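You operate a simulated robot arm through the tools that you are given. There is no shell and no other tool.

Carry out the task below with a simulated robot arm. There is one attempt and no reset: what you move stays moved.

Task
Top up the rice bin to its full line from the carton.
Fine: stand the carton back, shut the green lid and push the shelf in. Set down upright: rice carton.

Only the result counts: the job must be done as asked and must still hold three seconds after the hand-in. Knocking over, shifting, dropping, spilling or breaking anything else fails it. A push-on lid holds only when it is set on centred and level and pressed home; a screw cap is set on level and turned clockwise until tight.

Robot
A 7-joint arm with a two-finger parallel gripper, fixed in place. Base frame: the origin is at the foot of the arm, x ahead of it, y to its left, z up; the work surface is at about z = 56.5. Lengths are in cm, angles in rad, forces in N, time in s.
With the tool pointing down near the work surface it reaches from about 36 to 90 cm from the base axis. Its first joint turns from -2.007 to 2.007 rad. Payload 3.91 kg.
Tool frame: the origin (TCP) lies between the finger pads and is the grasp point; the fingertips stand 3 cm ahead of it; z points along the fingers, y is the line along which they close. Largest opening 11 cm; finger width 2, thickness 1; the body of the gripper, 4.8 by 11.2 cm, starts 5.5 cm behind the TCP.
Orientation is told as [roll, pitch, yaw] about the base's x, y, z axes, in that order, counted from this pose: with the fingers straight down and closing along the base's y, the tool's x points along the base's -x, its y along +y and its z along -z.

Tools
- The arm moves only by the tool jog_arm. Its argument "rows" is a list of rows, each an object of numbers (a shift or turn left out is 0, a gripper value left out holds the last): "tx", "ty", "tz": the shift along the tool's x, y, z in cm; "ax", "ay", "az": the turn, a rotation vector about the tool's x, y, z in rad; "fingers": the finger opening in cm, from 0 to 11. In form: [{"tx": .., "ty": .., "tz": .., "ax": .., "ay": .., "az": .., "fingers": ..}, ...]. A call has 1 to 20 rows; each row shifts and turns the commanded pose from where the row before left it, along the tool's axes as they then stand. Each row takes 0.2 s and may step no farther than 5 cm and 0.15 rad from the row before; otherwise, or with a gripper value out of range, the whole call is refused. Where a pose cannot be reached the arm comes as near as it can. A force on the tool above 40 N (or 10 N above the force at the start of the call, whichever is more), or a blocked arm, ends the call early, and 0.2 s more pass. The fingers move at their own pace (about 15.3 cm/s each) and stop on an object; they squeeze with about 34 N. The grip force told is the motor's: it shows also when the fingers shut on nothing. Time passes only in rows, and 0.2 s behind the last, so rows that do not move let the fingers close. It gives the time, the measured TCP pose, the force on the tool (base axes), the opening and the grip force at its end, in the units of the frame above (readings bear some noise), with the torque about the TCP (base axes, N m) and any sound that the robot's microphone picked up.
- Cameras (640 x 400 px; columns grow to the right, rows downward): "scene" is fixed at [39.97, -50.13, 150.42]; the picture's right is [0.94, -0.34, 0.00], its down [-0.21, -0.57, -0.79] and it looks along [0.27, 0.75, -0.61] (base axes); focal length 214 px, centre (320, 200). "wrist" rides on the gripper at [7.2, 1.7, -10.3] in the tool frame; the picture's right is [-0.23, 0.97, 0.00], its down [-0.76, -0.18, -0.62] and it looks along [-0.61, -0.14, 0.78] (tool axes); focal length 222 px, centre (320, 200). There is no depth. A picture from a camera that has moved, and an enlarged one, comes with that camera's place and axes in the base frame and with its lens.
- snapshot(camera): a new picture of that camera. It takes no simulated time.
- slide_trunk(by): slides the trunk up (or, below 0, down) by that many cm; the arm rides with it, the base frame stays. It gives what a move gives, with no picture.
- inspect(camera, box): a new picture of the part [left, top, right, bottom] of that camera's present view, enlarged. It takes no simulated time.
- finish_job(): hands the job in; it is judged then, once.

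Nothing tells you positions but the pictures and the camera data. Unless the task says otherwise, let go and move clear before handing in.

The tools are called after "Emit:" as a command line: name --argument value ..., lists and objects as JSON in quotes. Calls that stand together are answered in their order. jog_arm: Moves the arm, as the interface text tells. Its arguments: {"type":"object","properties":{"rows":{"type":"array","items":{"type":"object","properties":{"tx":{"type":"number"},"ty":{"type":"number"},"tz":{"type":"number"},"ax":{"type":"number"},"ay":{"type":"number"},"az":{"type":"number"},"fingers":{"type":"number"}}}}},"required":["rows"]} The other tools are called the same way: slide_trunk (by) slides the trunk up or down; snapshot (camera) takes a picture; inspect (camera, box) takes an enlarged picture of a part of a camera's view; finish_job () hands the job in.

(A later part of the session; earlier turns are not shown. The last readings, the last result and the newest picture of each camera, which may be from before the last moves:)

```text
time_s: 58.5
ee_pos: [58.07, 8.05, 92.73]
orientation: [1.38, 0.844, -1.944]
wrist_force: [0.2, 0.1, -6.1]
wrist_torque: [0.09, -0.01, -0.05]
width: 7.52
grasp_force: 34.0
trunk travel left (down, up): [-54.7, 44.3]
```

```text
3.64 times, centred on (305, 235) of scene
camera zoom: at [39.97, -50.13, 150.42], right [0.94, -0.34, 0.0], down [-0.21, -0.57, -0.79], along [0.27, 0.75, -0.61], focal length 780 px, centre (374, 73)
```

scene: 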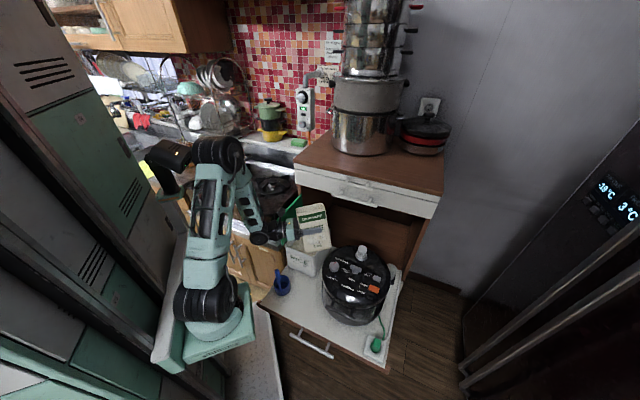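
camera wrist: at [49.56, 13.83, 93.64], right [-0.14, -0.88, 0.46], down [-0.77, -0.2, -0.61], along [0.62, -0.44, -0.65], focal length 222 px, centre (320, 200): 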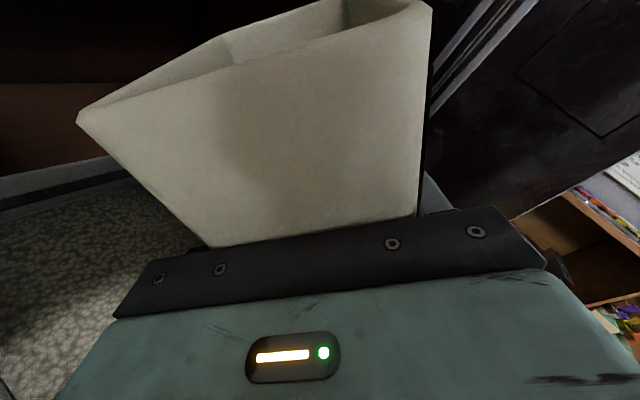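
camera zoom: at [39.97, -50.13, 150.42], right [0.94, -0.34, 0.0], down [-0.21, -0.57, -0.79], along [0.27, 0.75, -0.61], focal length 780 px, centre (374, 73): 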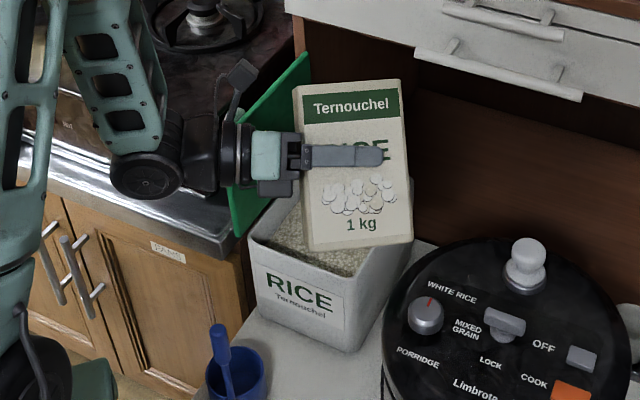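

I'll zoom in on the line and rice edge.

Emit:
inspect --camera "wrist" --box '[0, 140, 160, 240]'

Emit:
inspect --camera "scene" --box '[285, 225, 335, 260]'

```text
4.00 times, centred on (80, 190) of wrist
camera zoom: at [49.64, 13.8, 100.63], right [-0.14, -0.87, 0.46], down [-0.77, -0.2, -0.61], along [0.62, -0.45, -0.65], focal length 888 px, centre (1280, 240)
```

zoom: 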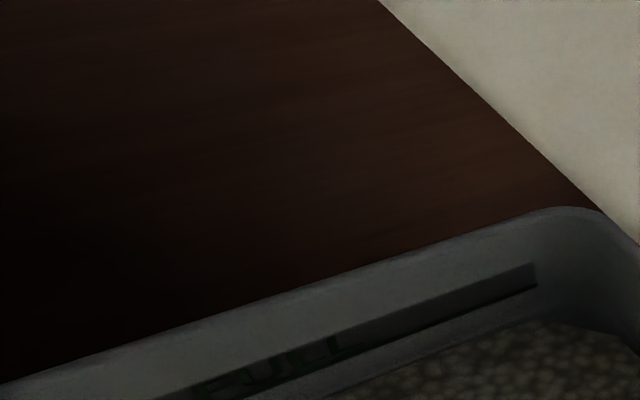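

```text
11.43 times, centred on (310, 242) of scene
camera zoom: at [39.97, -50.13, 150.42], right [0.94, -0.34, 0.0], down [-0.21, -0.57, -0.79], along [0.27, 0.75, -0.61], focal length 2451 px, centre (434, -286)
```

zoom: 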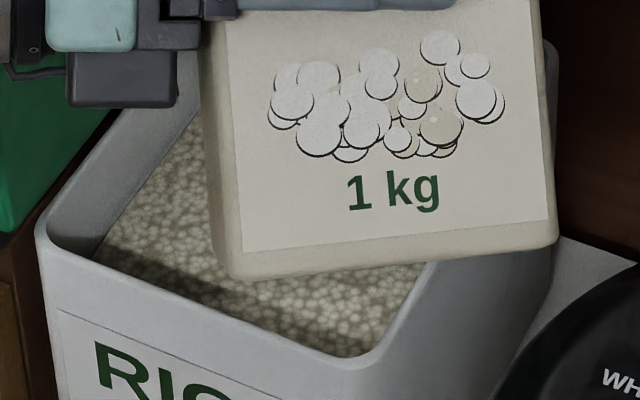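

To measure properly without obstruction, I'll raise the trunk so the scene camera sees the whole bin.

Emit:
slide_trunk --by 22

Emit:
inspect --camera "scene" --box '[285, 210, 335, 250]'

Emit:
inspect --camera "scene" --box '[240, 130, 400, 330]'

```text
time_s: 60.8
ee_pos: [58.11, 8.02, 114.71]
orientation: [1.38, 0.844, -1.946]
wrist_force: [1.0, -0.2, -7.3]
wrist_torque: [0.07, 0.01, 0.02]
width: 7.51
grasp_force: 34.4
trunk travel left (down, up): [-76.7, 22.3]
```

```text
10.00 times, centred on (310, 230) of scene
camera zoom: at [39.97, -50.13, 150.42], right [0.94, -0.34, 0.0], down [-0.21, -0.57, -0.79], along [0.27, 0.75, -0.61], focal length 2145 px, centre (420, -100)
```

zoom: 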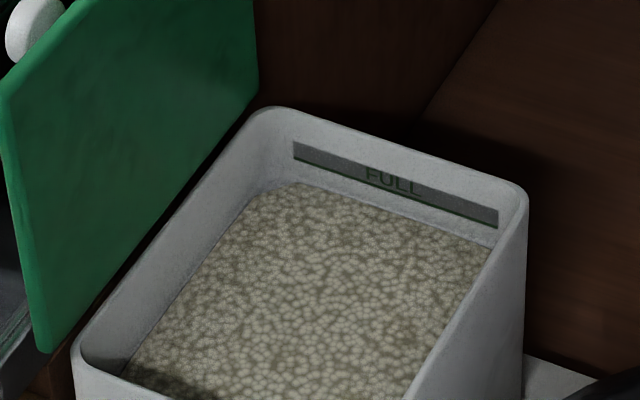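

```text
2.00 times, centred on (320, 230) of scene
camera zoom: at [39.97, -50.13, 150.42], right [0.94, -0.34, 0.0], down [-0.21, -0.57, -0.79], along [0.27, 0.75, -0.61], focal length 429 px, centre (320, 140)
```

zoom: 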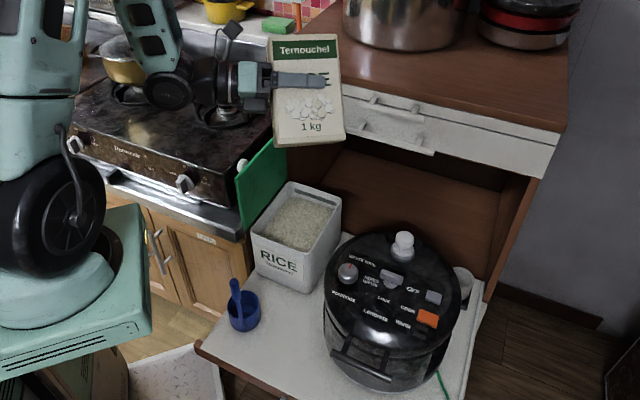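

The rice rose about 0.6 cm and needs about 1.5 cm more to reach the green line. Nothing spilled. I'll lower again and continue pouring in small steps.

Emit:
slide_trunk --by -22

Emit:
jog_arm --rows '[{"az": -0.12}, {"az": -0.12}, {"az": -0.12}, {"az": -0.12}, {"az": -0.1}, {}]'

Emit:
slide_trunk --by -7

Emit:
jog_arm --rows '[{"az": -0.1}, {"az": -0.06}, {}]'

Emit:
snapshot --camera "wrist"

```text
time_s: 63.1
ee_pos: [58.11, 8.19, 92.77]
orientation: [1.379, 0.844, -1.945]
wrist_force: [0.5, -0.3, -5.6]
wrist_torque: [0.1, 0.01, -0.01]
width: 7.52
grasp_force: 34.1
trunk travel left (down, up): [-54.7, 44.3]
```

```text
time_s: 64.5
ee_pos: [58.09, 8.11, 92.66]
orientation: [1.438, 0.27, -1.836]
wrist_force: [-0.5, -0.2, -6.9]
wrist_torque: [0.11, -0.04, 0.01]
width: 7.52
grasp_force: 34.2
trunk travel left (down, up): [-54.7, 44.3]
```

```text
time_s: 65.6
ee_pos: [58.23, 8.07, 85.83]
orientation: [1.439, 0.273, -1.836]
wrist_force: [0.7, 0.5, -5.7]
wrist_torque: [0.09, 0.01, 0.01]
width: 7.51
grasp_force: 33.6
trunk travel left (down, up): [-47.7, 51.3]
```

```text
time_s: 66.4
ee_pos: [58.19, 8.09, 85.79]
orientation: [1.443, 0.113, -1.815]
wrist_force: [-0.1, -0.6, -6.3]
wrist_torque: [0.11, 0.0, -0.04]
width: 7.5
grasp_force: 34.1
trunk travel left (down, up): [-47.7, 51.3]
```

```text
taken
camera wrist: at [50.06, 17.34, 89.56], right [0.04, -0.35, 0.93], down [-0.8, -0.57, -0.18], along [0.6, -0.74, -0.31], focal length 222 px, centre (320, 200)
```

wrist: 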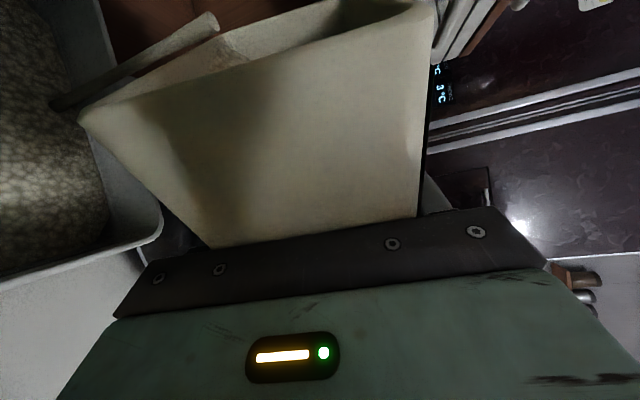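

A thin stream is flowing again. I'll continue in small steps with waits.

Emit:
jog_arm --rows '[{}, {"az": -0.04}, {}, {"az": -0.03}, {}, {}, {}, {}]'

Emit:
snapshot --camera "wrist"

```text
time_s: 68.2
ee_pos: [58.15, 8.02, 85.64]
orientation: [1.441, 0.044, -1.807]
wrist_force: [0.4, 0.7, -4.5]
wrist_torque: [0.1, 0.03, -0.04]
width: 7.52
grasp_force: 33.4
trunk travel left (down, up): [-47.7, 51.3]
```

```text
taken
camera wrist: at [49.97, 17.52, 89.02], right [0.06, -0.29, 0.96], down [-0.8, -0.59, -0.13], along [0.6, -0.76, -0.27], focal length 222 px, centre (320, 200)
```

wrist: 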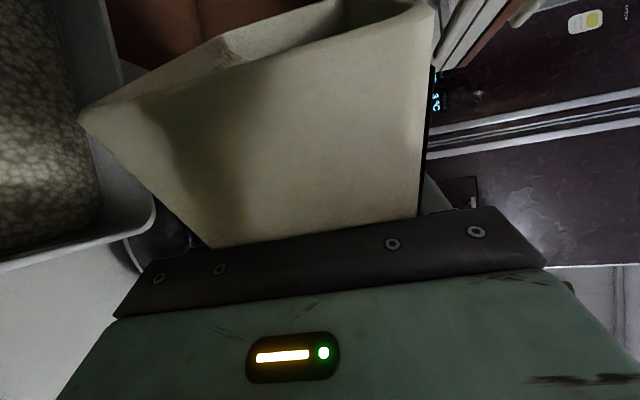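

Flow has stopped at this angle. I'll raise to check the level.

Emit:
jog_arm --rows '[{"az": 0.1}, {"az": 0.1}, {}]'

Emit:
slide_trunk --by 27

Emit:
inspect --camera "scene" --box '[285, 210, 335, 250]'

```text
time_s: 69.0
ee_pos: [58.15, 8.1, 85.67]
orientation: [1.44, 0.243, -1.833]
wrist_force: [0.4, -0.3, -5.3]
wrist_torque: [0.13, 0.0, -0.01]
width: 7.51
grasp_force: 34.3
trunk travel left (down, up): [-47.7, 51.3]
```

```text
time_s: 71.8
ee_pos: [58.12, 7.99, 112.7]
orientation: [1.441, 0.243, -1.832]
wrist_force: [-0.1, -0.5, -5.5]
wrist_torque: [0.09, 0.0, -0.03]
width: 7.52
grasp_force: 33.6
trunk travel left (down, up): [-74.7, 24.3]
```

```text
10.00 times, centred on (310, 230) of scene
camera zoom: at [39.97, -50.13, 150.42], right [0.94, -0.34, 0.0], down [-0.21, -0.57, -0.79], along [0.27, 0.75, -0.61], focal length 2145 px, centre (420, -100)
```

zoom: 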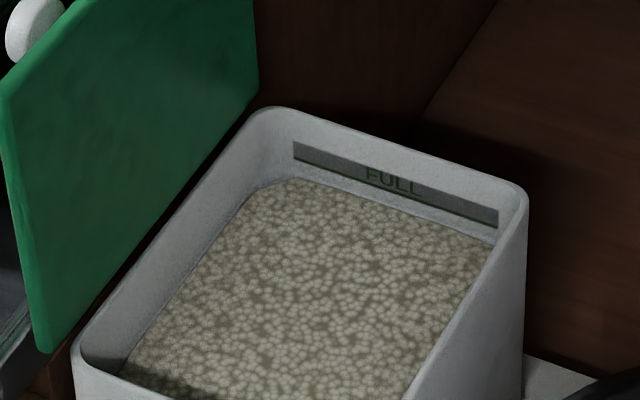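

The level rose to about 1.2 cm below the line. By the flow so far I need roughly 15° more tilt in total, and I'll do half of that next.

Emit:
slide_trunk --by -27

Emit:
jog_arm --rows '[{"az": -0.1}, {"az": -0.1}, {"az": -0.04}, {}, {"az": -0.04}, {}, {"az": -0.04}, {}, {"az": -0.04}, {}, {}, {}, {}]'

Emit:
snapshot --camera "wrist"

Emit:
inspect --camera "scene" --box '[250, 180, 360, 290]'

```text
time_s: 74.5
ee_pos: [58.15, 8.15, 85.62]
orientation: [1.44, 0.242, -1.832]
wrist_force: [1.2, -0.1, -4.6]
wrist_torque: [0.1, 0.0, 0.03]
width: 7.49
grasp_force: 33.5
trunk travel left (down, up): [-47.7, 51.3]
```

```text
time_s: 77.3
ee_pos: [58.07, 8.07, 85.63]
orientation: [1.444, -0.116, -1.787]
wrist_force: [-0.5, -0.3, -4.3]
wrist_torque: [0.05, -0.01, -0.03]
width: 7.49
grasp_force: 33.8
trunk travel left (down, up): [-47.7, 51.3]
```

```text
taken
camera wrist: at [49.76, 17.78, 87.89], right [0.1, -0.14, 0.99], down [-0.79, -0.61, -0.01], along [0.61, -0.78, -0.17], focal length 222 px, centre (320, 200)
```

wrist: 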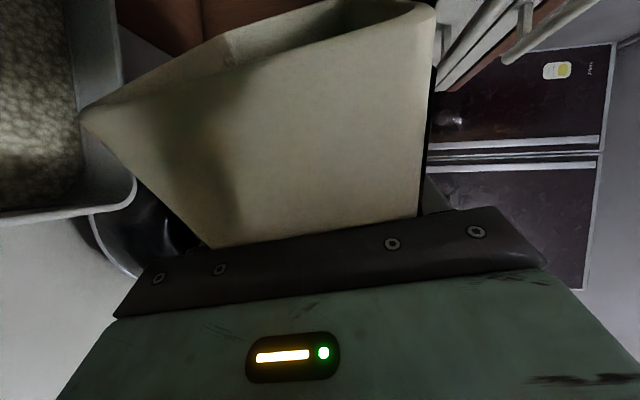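

```text
3.64 times, centred on (305, 235) of scene
camera zoom: at [39.97, -50.13, 150.42], right [0.94, -0.34, 0.0], down [-0.21, -0.57, -0.79], along [0.27, 0.75, -0.61], focal length 780 px, centre (374, 73)
```

zoom: 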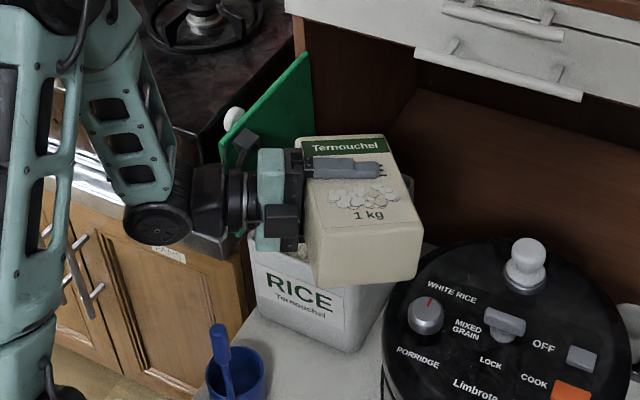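

Flow settled at this angle. I'll check the level again.

Emit:
jog_arm --rows '[{"az": 0.12}, {"az": 0.12}, {"az": 0.1}, {}]'

Emit:
slide_trunk --by 27

Emit:
inspect --camera "scene" --box '[285, 210, 335, 250]'

```text
time_s: 78.3
ee_pos: [58.21, 8.1, 85.75]
orientation: [1.439, 0.224, -1.828]
wrist_force: [0.2, -0.5, -2.9]
wrist_torque: [0.09, 0.01, 0.0]
width: 7.46
grasp_force: 33.4
trunk travel left (down, up): [-47.7, 51.3]
```

```text
time_s: 81.1
ee_pos: [58.27, 7.98, 112.6]
orientation: [1.44, 0.223, -1.829]
wrist_force: [0.4, -0.6, -3.5]
wrist_torque: [0.05, -0.03, 0.01]
width: 7.48
grasp_force: 34.3
trunk travel left (down, up): [-74.7, 24.3]
```

```text
10.00 times, centred on (310, 230) of scene
camera zoom: at [39.97, -50.13, 150.42], right [0.94, -0.34, 0.0], down [-0.21, -0.57, -0.79], along [0.27, 0.75, -0.61], focal length 2145 px, centre (420, -100)
```

zoom: 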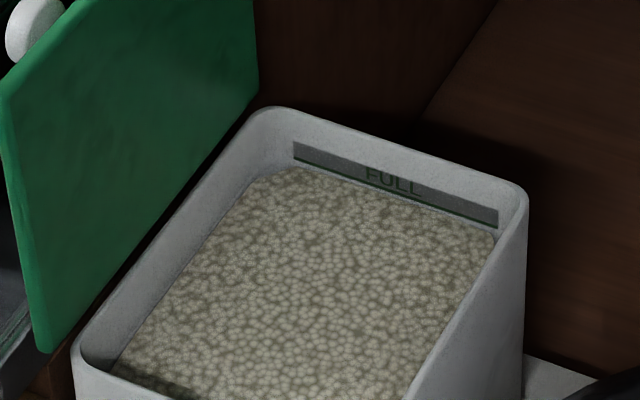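

The rice is now only about 0.4 cm below the green line. I'll zoom in to be precise.

Emit:
inspect --camera "scene" --box '[308, 220, 338, 240]'

Emit:
inspect --camera "scene" --box '[300, 218, 324, 234]'

```text
16.00 times, centred on (323, 230) of scene
camera zoom: at [39.97, -50.13, 150.42], right [0.94, -0.34, 0.0], down [-0.21, -0.57, -0.79], along [0.27, 0.75, -0.61], focal length 3432 px, centre (272, -280)
```

zoom: 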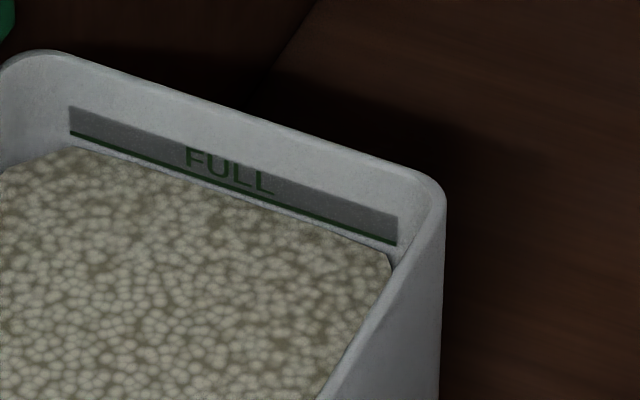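

```text
16.00 times, centred on (312, 226) of scene
camera zoom: at [39.97, -50.13, 150.42], right [0.94, -0.34, 0.0], down [-0.21, -0.57, -0.79], along [0.27, 0.75, -0.61], focal length 3432 px, centre (448, -216)
```

zoom: 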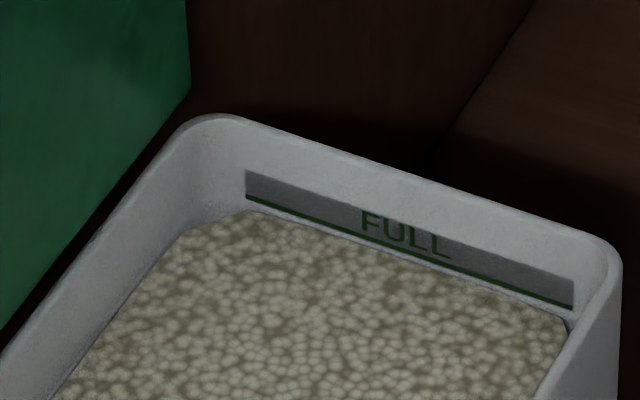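

About 0.45 cm remains. I'll pour a little more, stopping slightly short for a check.

Emit:
slide_trunk --by -27

Emit:
jog_arm --rows '[{"az": -0.12}, {"az": -0.12}, {"az": -0.1}, {"az": -0.02}, {}, {"az": -0.02}, {}, {"az": -0.02}, {}, {}, {}, {}]'

Emit:
snapshot --camera "wrist"

Emit:
jog_arm --rows '[{"az": 0.12}, {"az": 0.12}, {"az": 0.12}, {}]'

Emit:
slide_trunk --by 27

Emit:
inspect --camera "scene" --box '[300, 218, 324, 234]'

Emit:
inspect --camera "scene" --box '[308, 220, 338, 240]'

```text
time_s: 83.8
ee_pos: [58.14, 7.97, 85.61]
orientation: [1.441, 0.222, -1.829]
wrist_force: [0.9, -0.2, -3.3]
wrist_torque: [0.05, 0.02, 0.0]
width: 7.46
grasp_force: 34.6
trunk travel left (down, up): [-47.7, 51.3]
```

```text
time_s: 86.4
ee_pos: [58.18, 7.98, 85.56]
orientation: [1.441, -0.175, -1.779]
wrist_force: [0.2, 0.1, -2.0]
wrist_torque: [0.1, -0.01, -0.01]
width: 7.5
grasp_force: 34.2
trunk travel left (down, up): [-47.7, 51.3]
```

```text
taken
camera wrist: at [49.88, 17.71, 87.36], right [0.11, -0.08, 0.99], down [-0.79, -0.62, 0.04], along [0.61, -0.78, -0.13], focal length 222 px, centre (320, 200)
```

wrist: 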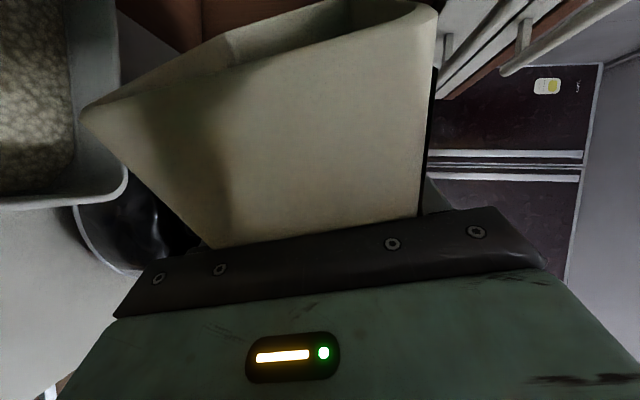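

```text
time_s: 87.4
ee_pos: [58.17, 7.93, 85.64]
orientation: [1.442, 0.184, -1.825]
wrist_force: [-1.2, -0.2, -2.4]
wrist_torque: [0.06, 0.04, 0.01]
width: 7.46
grasp_force: 34.4
trunk travel left (down, up): [-47.7, 51.3]
```

```text
time_s: 90.2
ee_pos: [58.21, 7.89, 112.6]
orientation: [1.441, 0.184, -1.825]
wrist_force: [0.1, -0.5, -3.7]
wrist_torque: [0.07, 0.01, -0.02]
width: 7.48
grasp_force: 33.5
trunk travel left (down, up): [-74.7, 24.3]
```

```text
16.00 times, centred on (312, 226) of scene
camera zoom: at [39.97, -50.13, 150.42], right [0.94, -0.34, 0.0], down [-0.21, -0.57, -0.79], along [0.27, 0.75, -0.61], focal length 3432 px, centre (448, -216)
```

zoom: 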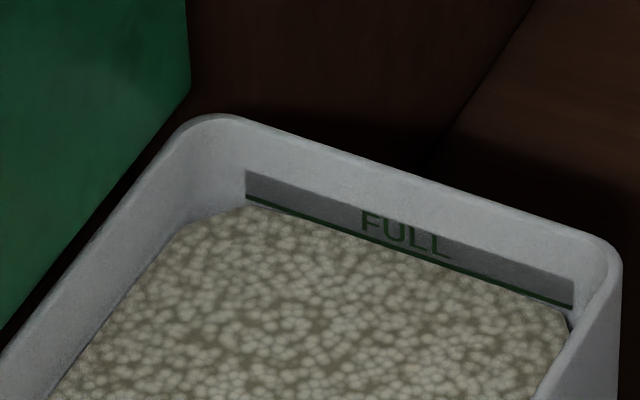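

```text
16.00 times, centred on (323, 230) of scene
camera zoom: at [39.97, -50.13, 150.42], right [0.94, -0.34, 0.0], down [-0.21, -0.57, -0.79], along [0.27, 0.75, -0.61], focal length 3432 px, centre (272, -280)
```

zoom: 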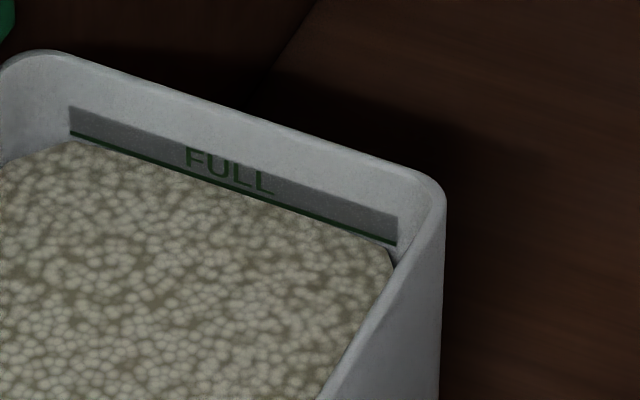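

The rice edge is just under the line, by about 0.2 cm. One more small pour should bring it to the line.

Emit:
slide_trunk --by -27

Emit:
jog_arm --rows '[{"az": -0.12}, {"az": -0.12}, {"az": -0.12}, {"az": -0.02}, {}, {"az": -0.02}, {}, {}, {}, {}]'

Emit:
jog_arm --rows '[{"az": 0.12}, {"az": 0.12}, {"az": 0.12}, {}]'

Emit:
slide_trunk --by 27

Emit:
inspect --camera "scene" --box '[300, 218, 324, 234]'

Emit:
inspect --camera "scene" --box '[308, 220, 338, 240]'

```text
time_s: 92.9
ee_pos: [58.26, 8.06, 85.6]
orientation: [1.441, 0.183, -1.824]
wrist_force: [-0.3, 1.2, -2.9]
wrist_torque: [0.06, 0.02, -0.02]
width: 7.5
grasp_force: 34.0
trunk travel left (down, up): [-47.7, 51.3]
```

```text
time_s: 95.1
ee_pos: [58.24, 8.0, 85.67]
orientation: [1.439, -0.215, -1.773]
wrist_force: [0.5, -0.6, -2.0]
wrist_torque: [0.07, 0.01, 0.0]
width: 7.49
grasp_force: 33.7
trunk travel left (down, up): [-47.7, 51.3]
```

```text
time_s: 96.1
ee_pos: [58.19, 8.16, 85.49]
orientation: [1.442, 0.145, -1.819]
wrist_force: [0.7, 0.6, -2.0]
wrist_torque: [0.03, 0.02, -0.02]
width: 7.49
grasp_force: 34.1
trunk travel left (down, up): [-47.7, 51.3]
```

```text
time_s: 98.9
ee_pos: [58.17, 8.01, 112.67]
orientation: [1.442, 0.143, -1.818]
wrist_force: [0.5, 0.1, -2.0]
wrist_torque: [0.04, -0.03, -0.05]
width: 7.5
grasp_force: 34.3
trunk travel left (down, up): [-74.7, 24.3]
```

```text
16.00 times, centred on (312, 226) of scene
camera zoom: at [39.97, -50.13, 150.42], right [0.94, -0.34, 0.0], down [-0.21, -0.57, -0.79], along [0.27, 0.75, -0.61], focal length 3432 px, centre (448, -216)
```

zoom: 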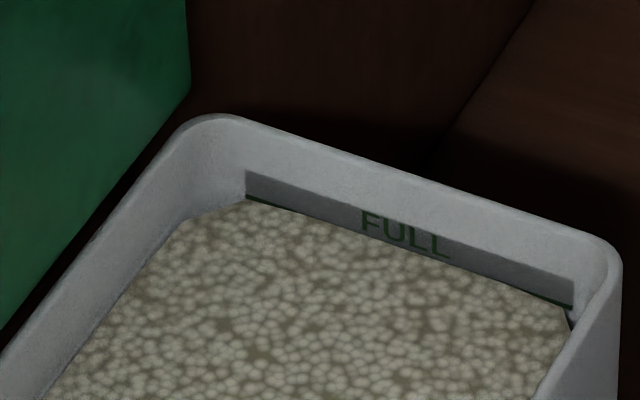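

```text
16.00 times, centred on (323, 230) of scene
camera zoom: at [39.97, -50.13, 150.42], right [0.94, -0.34, 0.0], down [-0.21, -0.57, -0.79], along [0.27, 0.75, -0.61], focal length 3432 px, centre (272, -280)
```

zoom: 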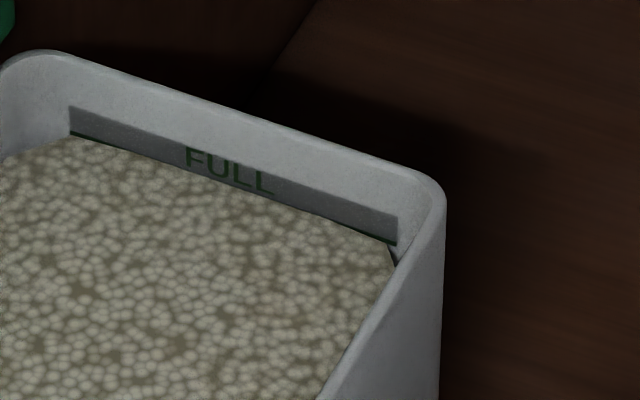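

The rice now sits right at the green FULL line. Next I'll return the carton, rolling it upright first.

Emit:
jog_arm --rows '[{"az": 0.13}, {"az": 0.13}, {"az": 0.13}, {"az": 0.13}, {"az": 0.13}, {"az": 0.13}, {"az": 0.13}, {"az": 0.13}, {"az": 0.13}, {"az": 0.13}, {"az": 0.1}, {}]'

Emit:
snapshot --camera "wrist"

Emit:
inspect --camera "scene" --box '[230, 110, 390, 250]'

```text
time_s: 101.5
ee_pos: [58.14, 8.14, 112.61]
orientation: [0.195, 1.441, 3.108]
wrist_force: [0.4, -0.1, -2.6]
wrist_torque: [-0.01, 0.03, 0.01]
width: 7.49
grasp_force: 33.8
trunk travel left (down, up): [-74.7, 24.3]
```

```text
taken
camera wrist: at [48.64, 8.94, 121.27], right [-0.25, -0.95, -0.2], down [-0.66, 0.32, -0.68], along [0.71, -0.04, -0.7], focal length 222 px, centre (320, 200)
```

wrist: 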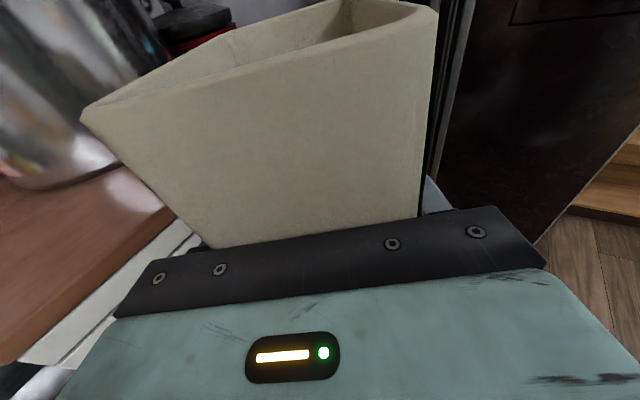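

```text
2.86 times, centred on (310, 180) of scene
camera zoom: at [39.97, -50.13, 150.42], right [0.94, -0.34, 0.0], down [-0.21, -0.57, -0.79], along [0.27, 0.75, -0.61], focal length 613 px, centre (349, 257)
```

zoom: 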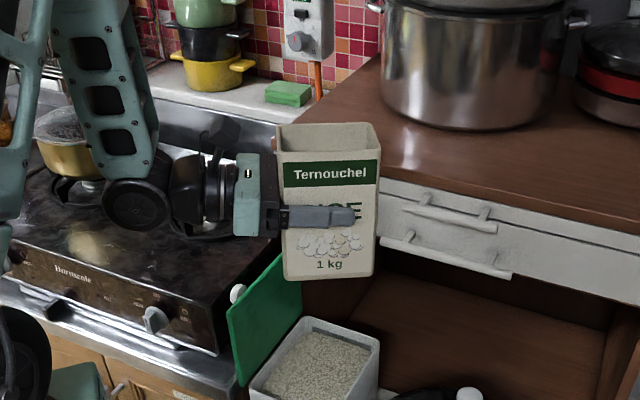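

The carton is upright and the tool pitch is slightly down. I'll raise, then retrace: back off, turn to the original heading, and go over the original spot.

Emit:
slide_trunk --by 10

Emit:
jog_arm --rows '[{"tx": 0.28, "ty": 1.65, "tz": 2.62}, {"tx": 0.28, "ty": 1.65, "tz": 2.62}, {"tx": 0.28, "ty": 1.65, "tz": 2.62}, {"tx": 0.28, "ty": 1.65, "tz": 2.62}, {"tx": 0.28, "ty": 1.65, "tz": 2.62}, {"ax": -0.109, "ay": -0.003, "az": 0.0136}, {"ax": -0.109, "ay": -0.003, "az": 0.0136}, {"ax": -0.109, "ay": -0.003, "az": 0.0136}, {"ax": -0.109, "ay": -0.003, "az": 0.0136}, {}]'

Emit:
snapshot --camera "wrist"

Emit:
snapshot --camera "scene"

```text
time_s: 102.8
ee_pos: [58.12, 8.25, 122.7]
orientation: [0.204, 1.441, 3.118]
wrist_force: [0.1, 0.0, -2.7]
wrist_torque: [0.01, -0.03, -0.03]
width: 7.49
grasp_force: 34.4
trunk travel left (down, up): [-84.7, 14.3]
```

```text
time_s: 105.0
ee_pos: [69.17, -2.91, 122.75]
orientation: [0.217, 1.44, 2.691]
wrist_force: [-0.3, -0.9, -2.1]
wrist_torque: [-0.01, -0.02, 0.0]
width: 7.48
grasp_force: 33.9
trunk travel left (down, up): [-84.7, 14.3]
```

```text
taken
camera wrist: at [60.78, 1.91, 131.24], right [-0.63, -0.75, -0.2], down [-0.46, 0.57, -0.68], along [0.62, -0.34, -0.71], focal length 222 px, centre (320, 200)
```

wrist: 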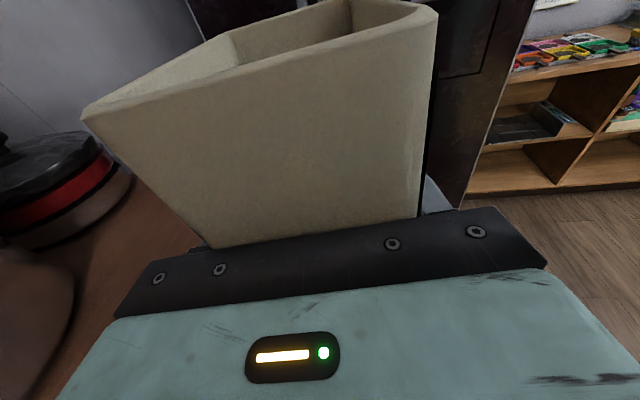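

```text
taken
```

scene: 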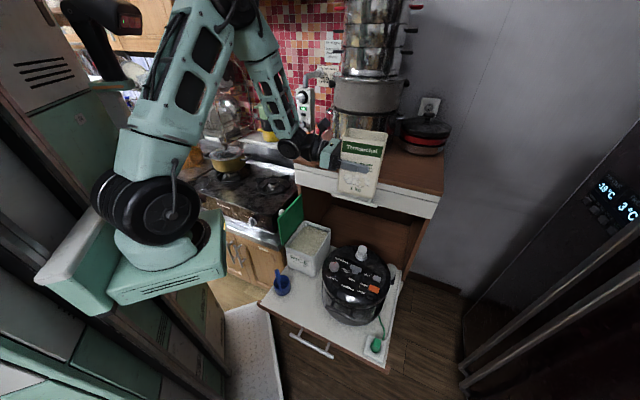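

Aligned at the original heading. I'll move over the original spot.

Emit:
jog_arm --rows '[{"tx": 0.33, "ty": -2.63, "tz": 2.01}, {"tx": 0.33, "ty": -2.63, "tz": 2.01}, {"tx": 0.33, "ty": -2.63, "tz": 2.01}, {"tx": 0.33, "ty": -2.63, "tz": 2.01}, {"tx": 0.33, "ty": -2.63, "tz": 2.01}, {"tx": 0.33, "ty": -2.63, "tz": 2.01}, {"tx": 0.33, "ty": -2.63, "tz": 2.01}, {"tx": 0.33, "ty": -2.63, "tz": 2.01}, {}]'

Emit:
inspect --camera "scene" --box '[330, 90, 460, 200]'

Emit:
snapshot --camera "wrist"

```text
time_s: 107.0
ee_pos: [94.97, 3.71, 122.52]
orientation: [0.217, 1.44, 2.69]
wrist_force: [0.1, -0.3, -2.1]
wrist_torque: [-0.04, -0.01, -0.01]
width: 7.47
grasp_force: 34.0
trunk travel left (down, up): [-84.7, 14.3]
```

```text
3.64 times, centred on (395, 145) of scene
camera zoom: at [39.97, -50.13, 150.42], right [0.94, -0.34, 0.0], down [-0.21, -0.57, -0.79], along [0.27, 0.75, -0.61], focal length 780 px, centre (47, 400)
```

zoom: 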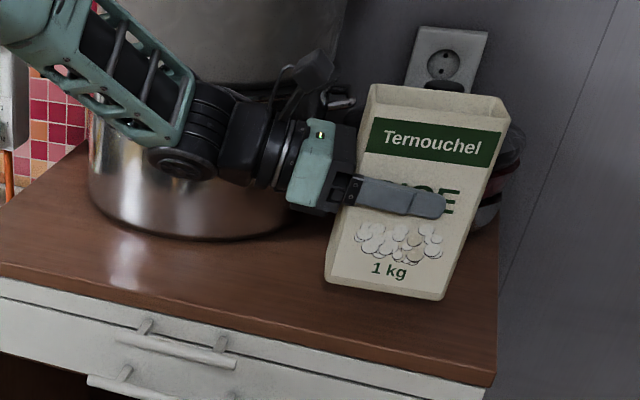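

```text
taken
camera wrist: at [86.6, 8.56, 131.05], right [-0.63, -0.75, -0.2], down [-0.46, 0.57, -0.68], along [0.62, -0.34, -0.7], focal length 222 px, centre (320, 200)
```

wrist: 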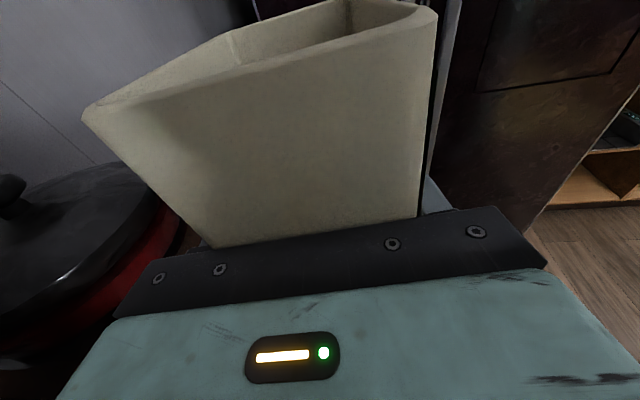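

The carton is about 2° off plumb, so I'll correct that and descend straight, stopping above the expected contact height.

Emit:
jog_arm --rows '[{"ay": 0.03, "az": 0.026}, {"tx": -1.48, "tz": 0.19}, {"tx": -1.48, "tz": 0.19}, {"tx": -1.48, "tz": 0.19}, {}]'

Emit:
inspect --camera "scene" --box '[330, 90, 460, 200]'

```text
time_s: 108.2
ee_pos: [94.82, 3.57, 118.02]
orientation: [0.01, 1.475, 2.486]
wrist_force: [0.3, -0.2, 0.2]
wrist_torque: [0.12, 0.0, 0.0]
width: 7.49
grasp_force: 34.6
trunk travel left (down, up): [-84.7, 14.3]
```

```text
3.64 times, centred on (395, 145) of scene
camera zoom: at [39.97, -50.13, 150.42], right [0.94, -0.34, 0.0], down [-0.21, -0.57, -0.79], along [0.27, 0.75, -0.61], focal length 780 px, centre (47, 400)
```

zoom: 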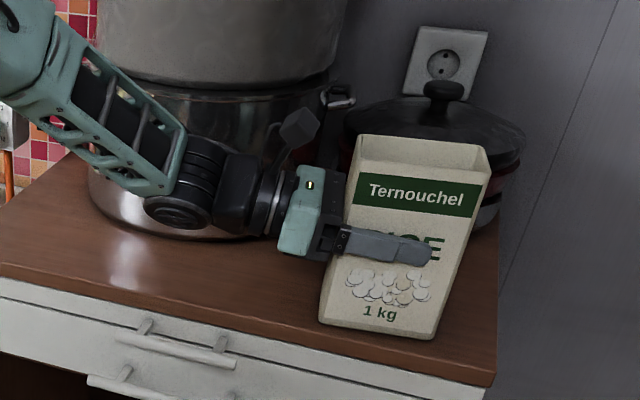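

The carton's foot is back at its original spot and contact has begun. I'll press down a touch to seat it.

Emit:
jog_arm --rows '[{"tx": -0.1}, {}]'

Emit:
snapshot --camera "wrist"

```text
time_s: 108.8
ee_pos: [94.89, 3.53, 118.08]
orientation: [0.007, 1.476, 2.479]
wrist_force: [-1.1, 2.3, 2.9]
wrist_torque: [0.54, 0.19, 0.03]
width: 7.48
grasp_force: 34.0
trunk travel left (down, up): [-84.7, 14.3]
```

```text
taken
camera wrist: at [86.24, 8.34, 126.27], right [-0.62, -0.75, -0.23], down [-0.43, 0.57, -0.7], along [0.65, -0.34, -0.68], focal length 222 px, centre (320, 200)
```

wrist: 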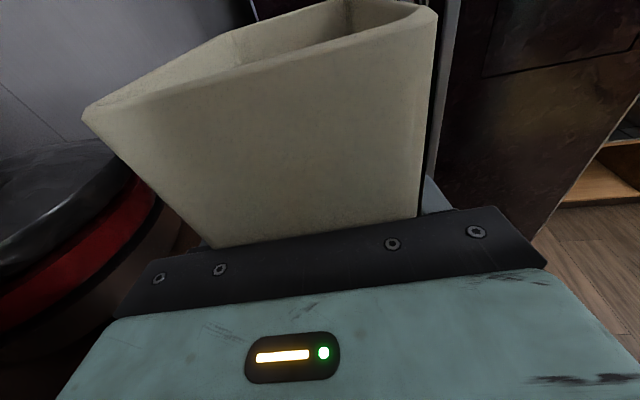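

The torque suggests the gripper-side bottom edge touches first. I'll undo the small pitch correction and check that the torque drops.

Emit:
jog_arm --rows '[{"ay": -0.03}, {}]'

Emit:
inspect --camera "scene" --box '[380, 100, 470, 200]'

```text
time_s: 109.4
ee_pos: [94.92, 3.39, 118.16]
orientation: [0.007, 1.446, 2.476]
wrist_force: [3.4, -2.3, 7.1]
wrist_torque: [-0.24, -0.97, -0.1]
width: 7.47
grasp_force: 33.9
trunk travel left (down, up): [-84.7, 14.3]
```

```text
4.00 times, centred on (425, 150) of scene
camera zoom: at [39.97, -50.13, 150.42], right [0.94, -0.34, 0.0], down [-0.21, -0.57, -0.79], along [0.27, 0.75, -0.61], focal length 858 px, centre (-100, 400)
```

zoom: 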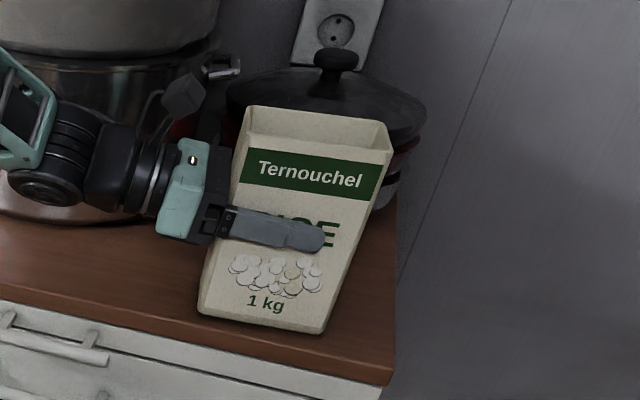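

The torque flipped sign, so level is in between. I'll adjust by +0.02 and then release gently.

Emit:
jog_arm --rows '[{"ay": 0.019}, {}]'

Emit:
jog_arm --rows '[{"fingers": 7.8}, {}, {"fingers": 8.5}, {}, {"fingers": 10.2}, {}]'

Emit:
inspect --camera "scene" --box '[380, 100, 470, 200]'

Emit:
snapshot --camera "wrist"

```text
time_s: 110.0
ee_pos: [94.85, 3.4, 118.03]
orientation: [0.021, 1.463, 2.495]
wrist_force: [-3.3, -0.8, 6.0]
wrist_torque: [-0.19, -0.22, -0.13]
width: 7.49
grasp_force: 33.9
trunk travel left (down, up): [-84.7, 14.3]
```

```text
time_s: 111.4
ee_pos: [94.94, 3.53, 117.98]
orientation: [0.016, 1.463, 2.488]
wrist_force: [-0.1, 0.7, -1.2]
wrist_torque: [-0.04, -0.03, 0.01]
width: 10.21
grasp_force: 0.1
trunk travel left (down, up): [-84.7, 14.3]
```

```text
4.00 times, centred on (425, 150) of scene
camera zoom: at [39.97, -50.13, 150.42], right [0.94, -0.34, 0.0], down [-0.21, -0.57, -0.79], along [0.27, 0.75, -0.61], focal length 858 px, centre (-100, 400)
```

zoom: 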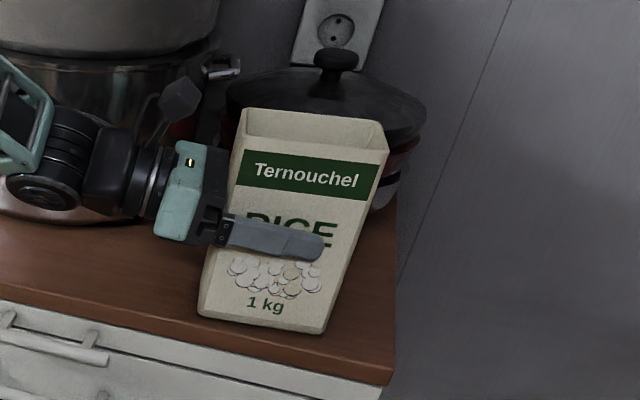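

```text
taken
camera wrist: at [86.34, 8.27, 126.38], right [-0.62, -0.75, -0.22], down [-0.44, 0.57, -0.69], along [0.65, -0.33, -0.69], focal length 222 px, centre (320, 200)
```

wrist: 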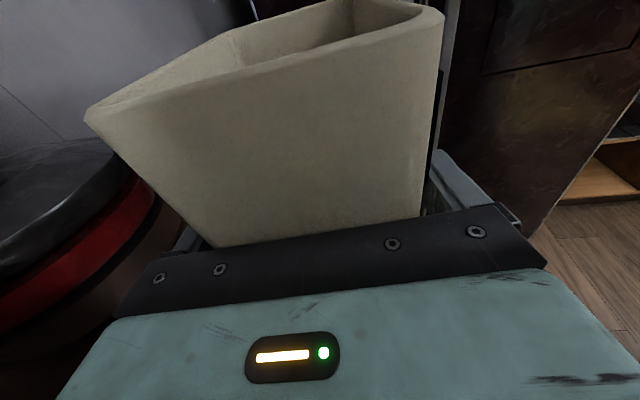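

The carton stands upright at its original place. I'll withdraw straight back.

Emit:
jog_arm --rows '[{"tz": -1.5, "fingers": 11}, {"tz": -2.5}, {"tz": -3}, {"tz": -3.5}, {"tz": -3.5}, {"tz": -3.5}, {}]'

Emit:
snapshot --camera "wrist"

Emit:
snapshot --camera "scene"

```text
time_s: 113.0
ee_pos: [81.57, 14.35, 120.05]
orientation: [0.022, 1.462, 2.492]
wrist_force: [-0.8, 0.6, 0.3]
wrist_torque: [0.01, 0.05, -0.02]
width: 11.03
grasp_force: 0.1
trunk travel left (down, up): [-84.7, 14.3]
```

```text
taken
camera wrist: at [73.01, 19.13, 128.4], right [-0.62, -0.75, -0.22], down [-0.44, 0.57, -0.69], along [0.65, -0.33, -0.69], focal length 222 px, centre (320, 200)
```

wrist: 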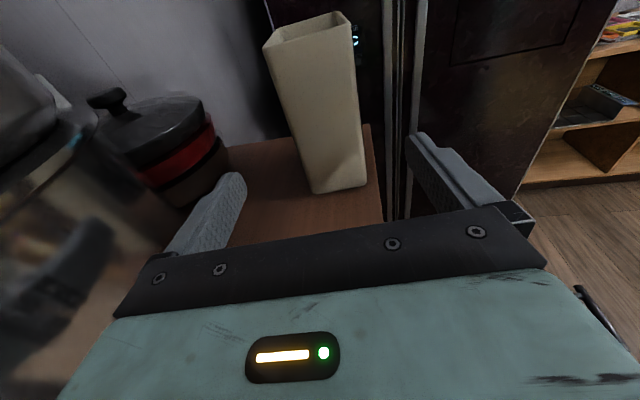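

```text
taken
```

scene: 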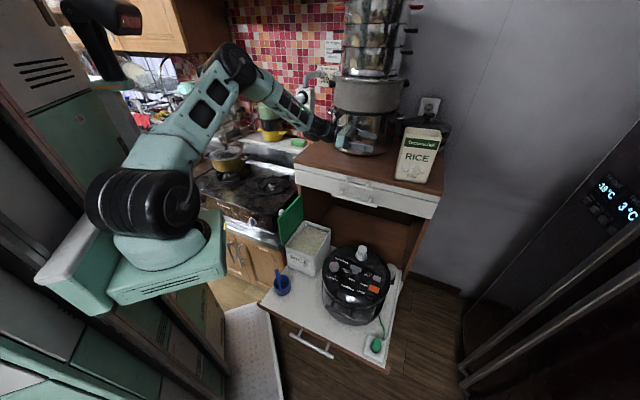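

The carton stands well by itself. To close the lid, I'll grip the knob again with the tool pointing straight down, which stays clear of the stove, and walk it back along the arc. First I'll move back and turn the tool down.

Emit:
jog_arm --rows '[{"tx": -0.31, "ty": 2.76, "tz": -2.84}, {"tx": -0.31, "ty": 2.76, "tz": -2.84}, {"tx": -0.31, "ty": 2.76, "tz": -2.84}, {"tx": -0.31, "ty": 2.76, "tz": -2.84}, {"tx": -0.31, "ty": 2.76, "tz": -2.84}, {"ay": -0.146}, {"ay": -0.146}, {"ay": -0.146}, {"ay": -0.146}, {"ay": -0.146}, {"ay": -0.146}, {"ay": -0.146}, {"ay": -0.146}, {"ay": -0.146}, {"ay": -0.146}, {"az": 0.127}, {}]'

Emit:
snapshot --camera "wrist"

Emit:
snapshot --camera "scene"

```text
time_s: 116.6
ee_pos: [61.61, 12.38, 119.9]
orientation: [0.003, 0.002, 2.344]
wrist_force: [0.2, 0.3, 0.0]
wrist_torque: [0.03, 0.0, -0.07]
width: 11.01
grasp_force: 0.0
trunk travel left (down, up): [-84.7, 14.3]
```

```text
taken
camera wrist: at [65.48, 6.2, 130.33], right [-0.86, -0.52, 0.0], down [-0.4, 0.67, 0.62], along [-0.32, 0.53, -0.78], focal length 222 px, centre (320, 200)
```

wrist: 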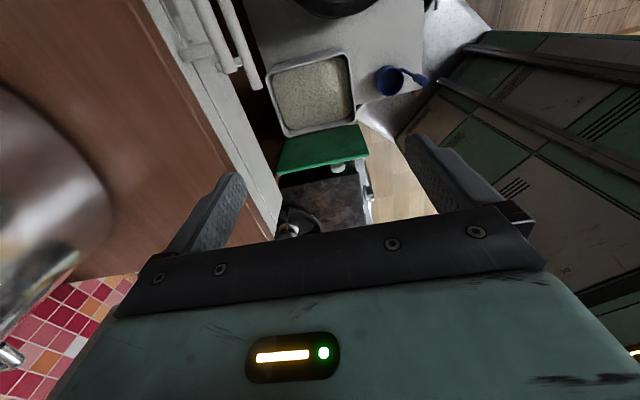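

```text
taken
```

scene: 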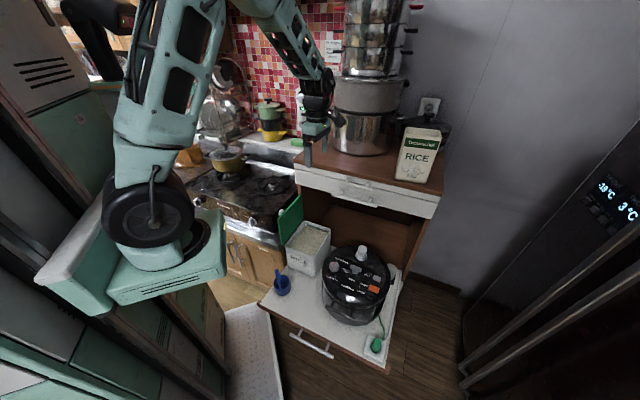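

The knob is at about (48.5, 26.1, 86.1). I'll move above it.

Emit:
jog_arm --rows '[{"tx": -2.71, "ty": -0.03, "tz": 2.84, "fingers": 7}, {"tx": -2.71, "ty": -0.03, "tz": 2.84}, {"tx": -2.71, "ty": -0.03, "tz": 2.84}, {"tx": -2.71, "ty": -0.03, "tz": 2.84}, {"tx": -2.71, "ty": -0.03, "tz": 2.84}, {"tx": -2.71, "ty": -0.03, "tz": 2.84}, {"tx": -2.71, "ty": -0.03, "tz": 2.84}, {}]'

Emit:
snapshot --camera "wrist"

Emit:
inspect --camera "scene" --box '[230, 140, 350, 260]'

```text
time_s: 118.4
ee_pos: [48.27, 26.06, 100.02]
orientation: [0.003, 0.001, 2.345]
wrist_force: [0.0, -0.1, -0.2]
wrist_torque: [0.02, -0.01, -0.01]
width: 6.99
grasp_force: 0.1
trunk travel left (down, up): [-84.7, 14.3]
```

```text
taken
camera wrist: at [52.05, 19.83, 110.4], right [-0.85, -0.52, 0.0], down [-0.41, 0.67, 0.62], along [-0.32, 0.53, -0.78], focal length 222 px, centre (320, 200)
```

wrist: 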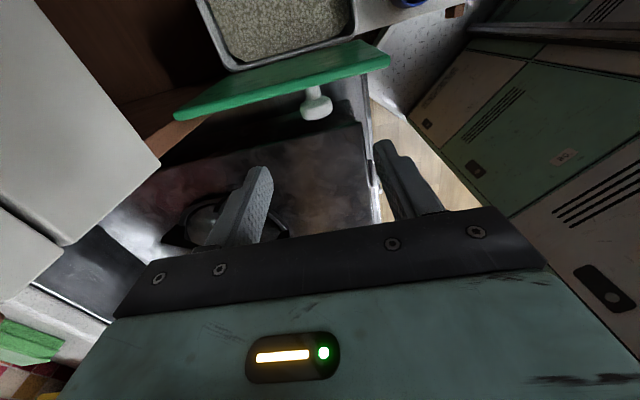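

```text
3.33 times, centred on (290, 200) of scene
camera zoom: at [39.97, -50.13, 150.42], right [0.94, -0.34, 0.0], down [-0.21, -0.57, -0.79], along [0.27, 0.75, -0.61], focal length 715 px, centre (420, 200)
```

zoom: 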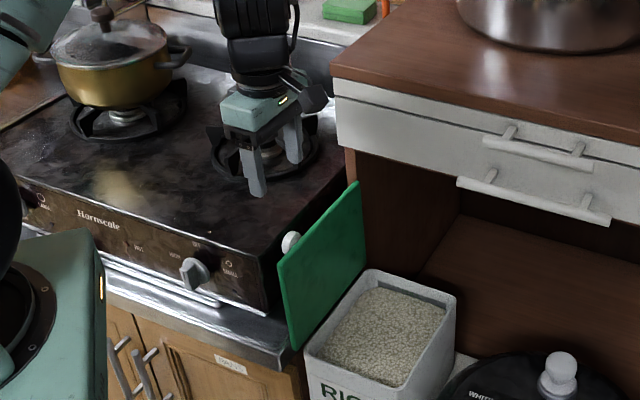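

Well aligned with the knob between the fingers. I'll descend and grip it.

Emit:
jog_arm --rows '[{"tz": 4, "ty": -0.2}, {"tz": 4}, {"tz": 3.5}, {"tz": 2.3}, {}]'

Emit:
snapshot --camera "wrist"

Emit:
inspect --camera "scene" --box '[250, 170, 330, 250]'

```text
time_s: 119.6
ee_pos: [48.58, 26.21, 86.31]
orientation: [0.002, 0.001, 2.345]
wrist_force: [-0.1, -0.5, 0.6]
wrist_torque: [0.03, 0.02, 0.02]
width: 6.99
grasp_force: 0.1
trunk travel left (down, up): [-84.7, 14.3]
```

```text
taken
camera wrist: at [52.4, 20.06, 96.69], right [-0.86, -0.52, 0.0], down [-0.41, 0.67, 0.62], along [-0.32, 0.53, -0.78], focal length 222 px, centre (320, 200)
```

wrist: 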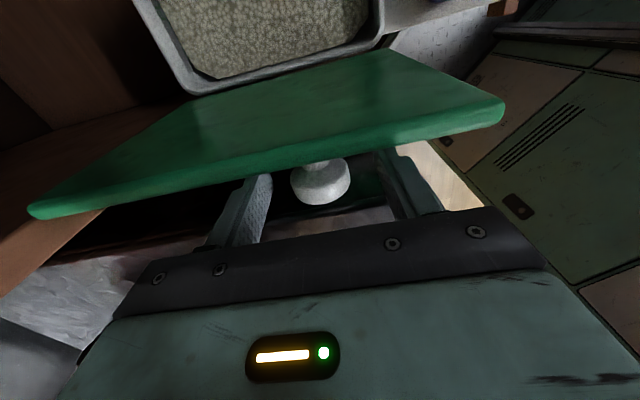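

```text
5.00 times, centred on (290, 210) of scene
camera zoom: at [39.97, -50.13, 150.42], right [0.94, -0.34, 0.0], down [-0.21, -0.57, -0.79], along [0.27, 0.75, -0.61], focal length 1072 px, centre (470, 150)
```

zoom: 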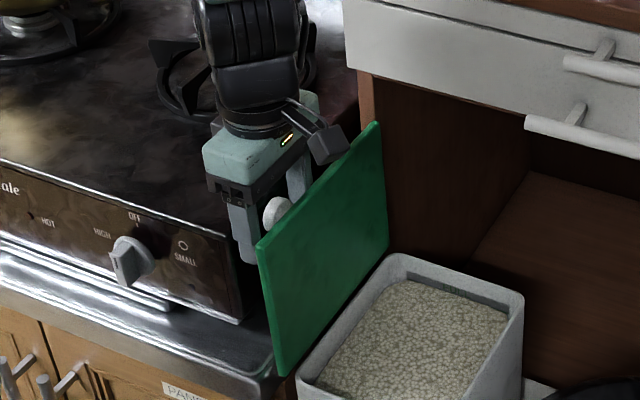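

The knob is centred between the fingers. Closing on it now.

Emit:
jog_arm --rows '[{"fingers": 4}, {"fingers": 0}, {}, {}, {}]'

Emit:
snapshot --camera "wrist"

```text
time_s: 120.8
ee_pos: [48.48, 26.18, 86.22]
orientation: [0.004, 0.002, 2.346]
wrist_force: [-7.1, -5.7, 0.6]
wrist_torque: [-0.09, 0.06, 0.04]
width: 3.18
grasp_force: 33.8
trunk travel left (down, up): [-84.7, 14.3]
```

```text
taken
camera wrist: at [52.34, 20.0, 96.71], right [-0.85, -0.52, 0.0], down [-0.41, 0.67, 0.62], along [-0.32, 0.53, -0.78], focal length 222 px, centre (320, 200)
```

wrist: 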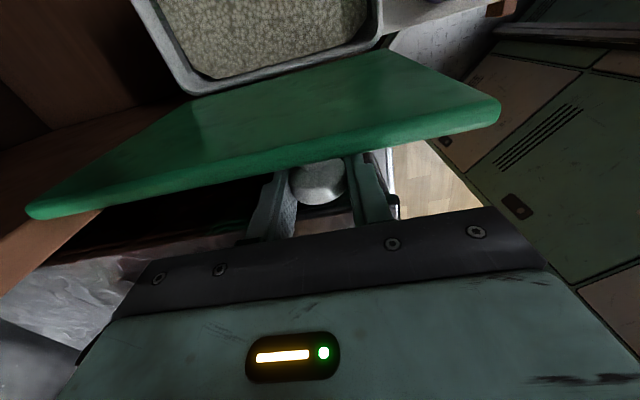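

Gripped. I'll walk the lid back over vertical with the tool kept upright, checking the forces.

Emit:
jog_arm --rows '[{"ty": 0.06}, {"tx": 0.8, "tz": -0.2}, {"tx": 0.79, "tz": -0.19}, {"tx": 0.85, "tz": -0.1}, {"tx": 0.85, "tz": -0.1}, {}]'

Emit:
inspect --camera "scene" --box '[250, 170, 350, 270]'

```text
time_s: 122.2
ee_pos: [50.93, 23.74, 86.94]
orientation: [0.0, 0.002, 2.345]
wrist_force: [-10.6, -0.5, 2.9]
wrist_torque: [0.68, 0.79, 0.11]
width: 3.2
grasp_force: 34.2
trunk travel left (down, up): [-84.7, 14.3]
```

```text
4.00 times, centred on (300, 220) of scene
camera zoom: at [39.97, -50.13, 150.42], right [0.94, -0.34, 0.0], down [-0.21, -0.57, -0.79], along [0.27, 0.75, -0.61], focal length 858 px, centre (400, 120)
```

zoom: 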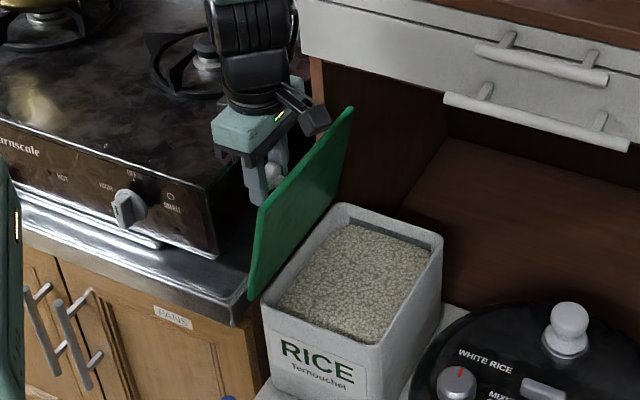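

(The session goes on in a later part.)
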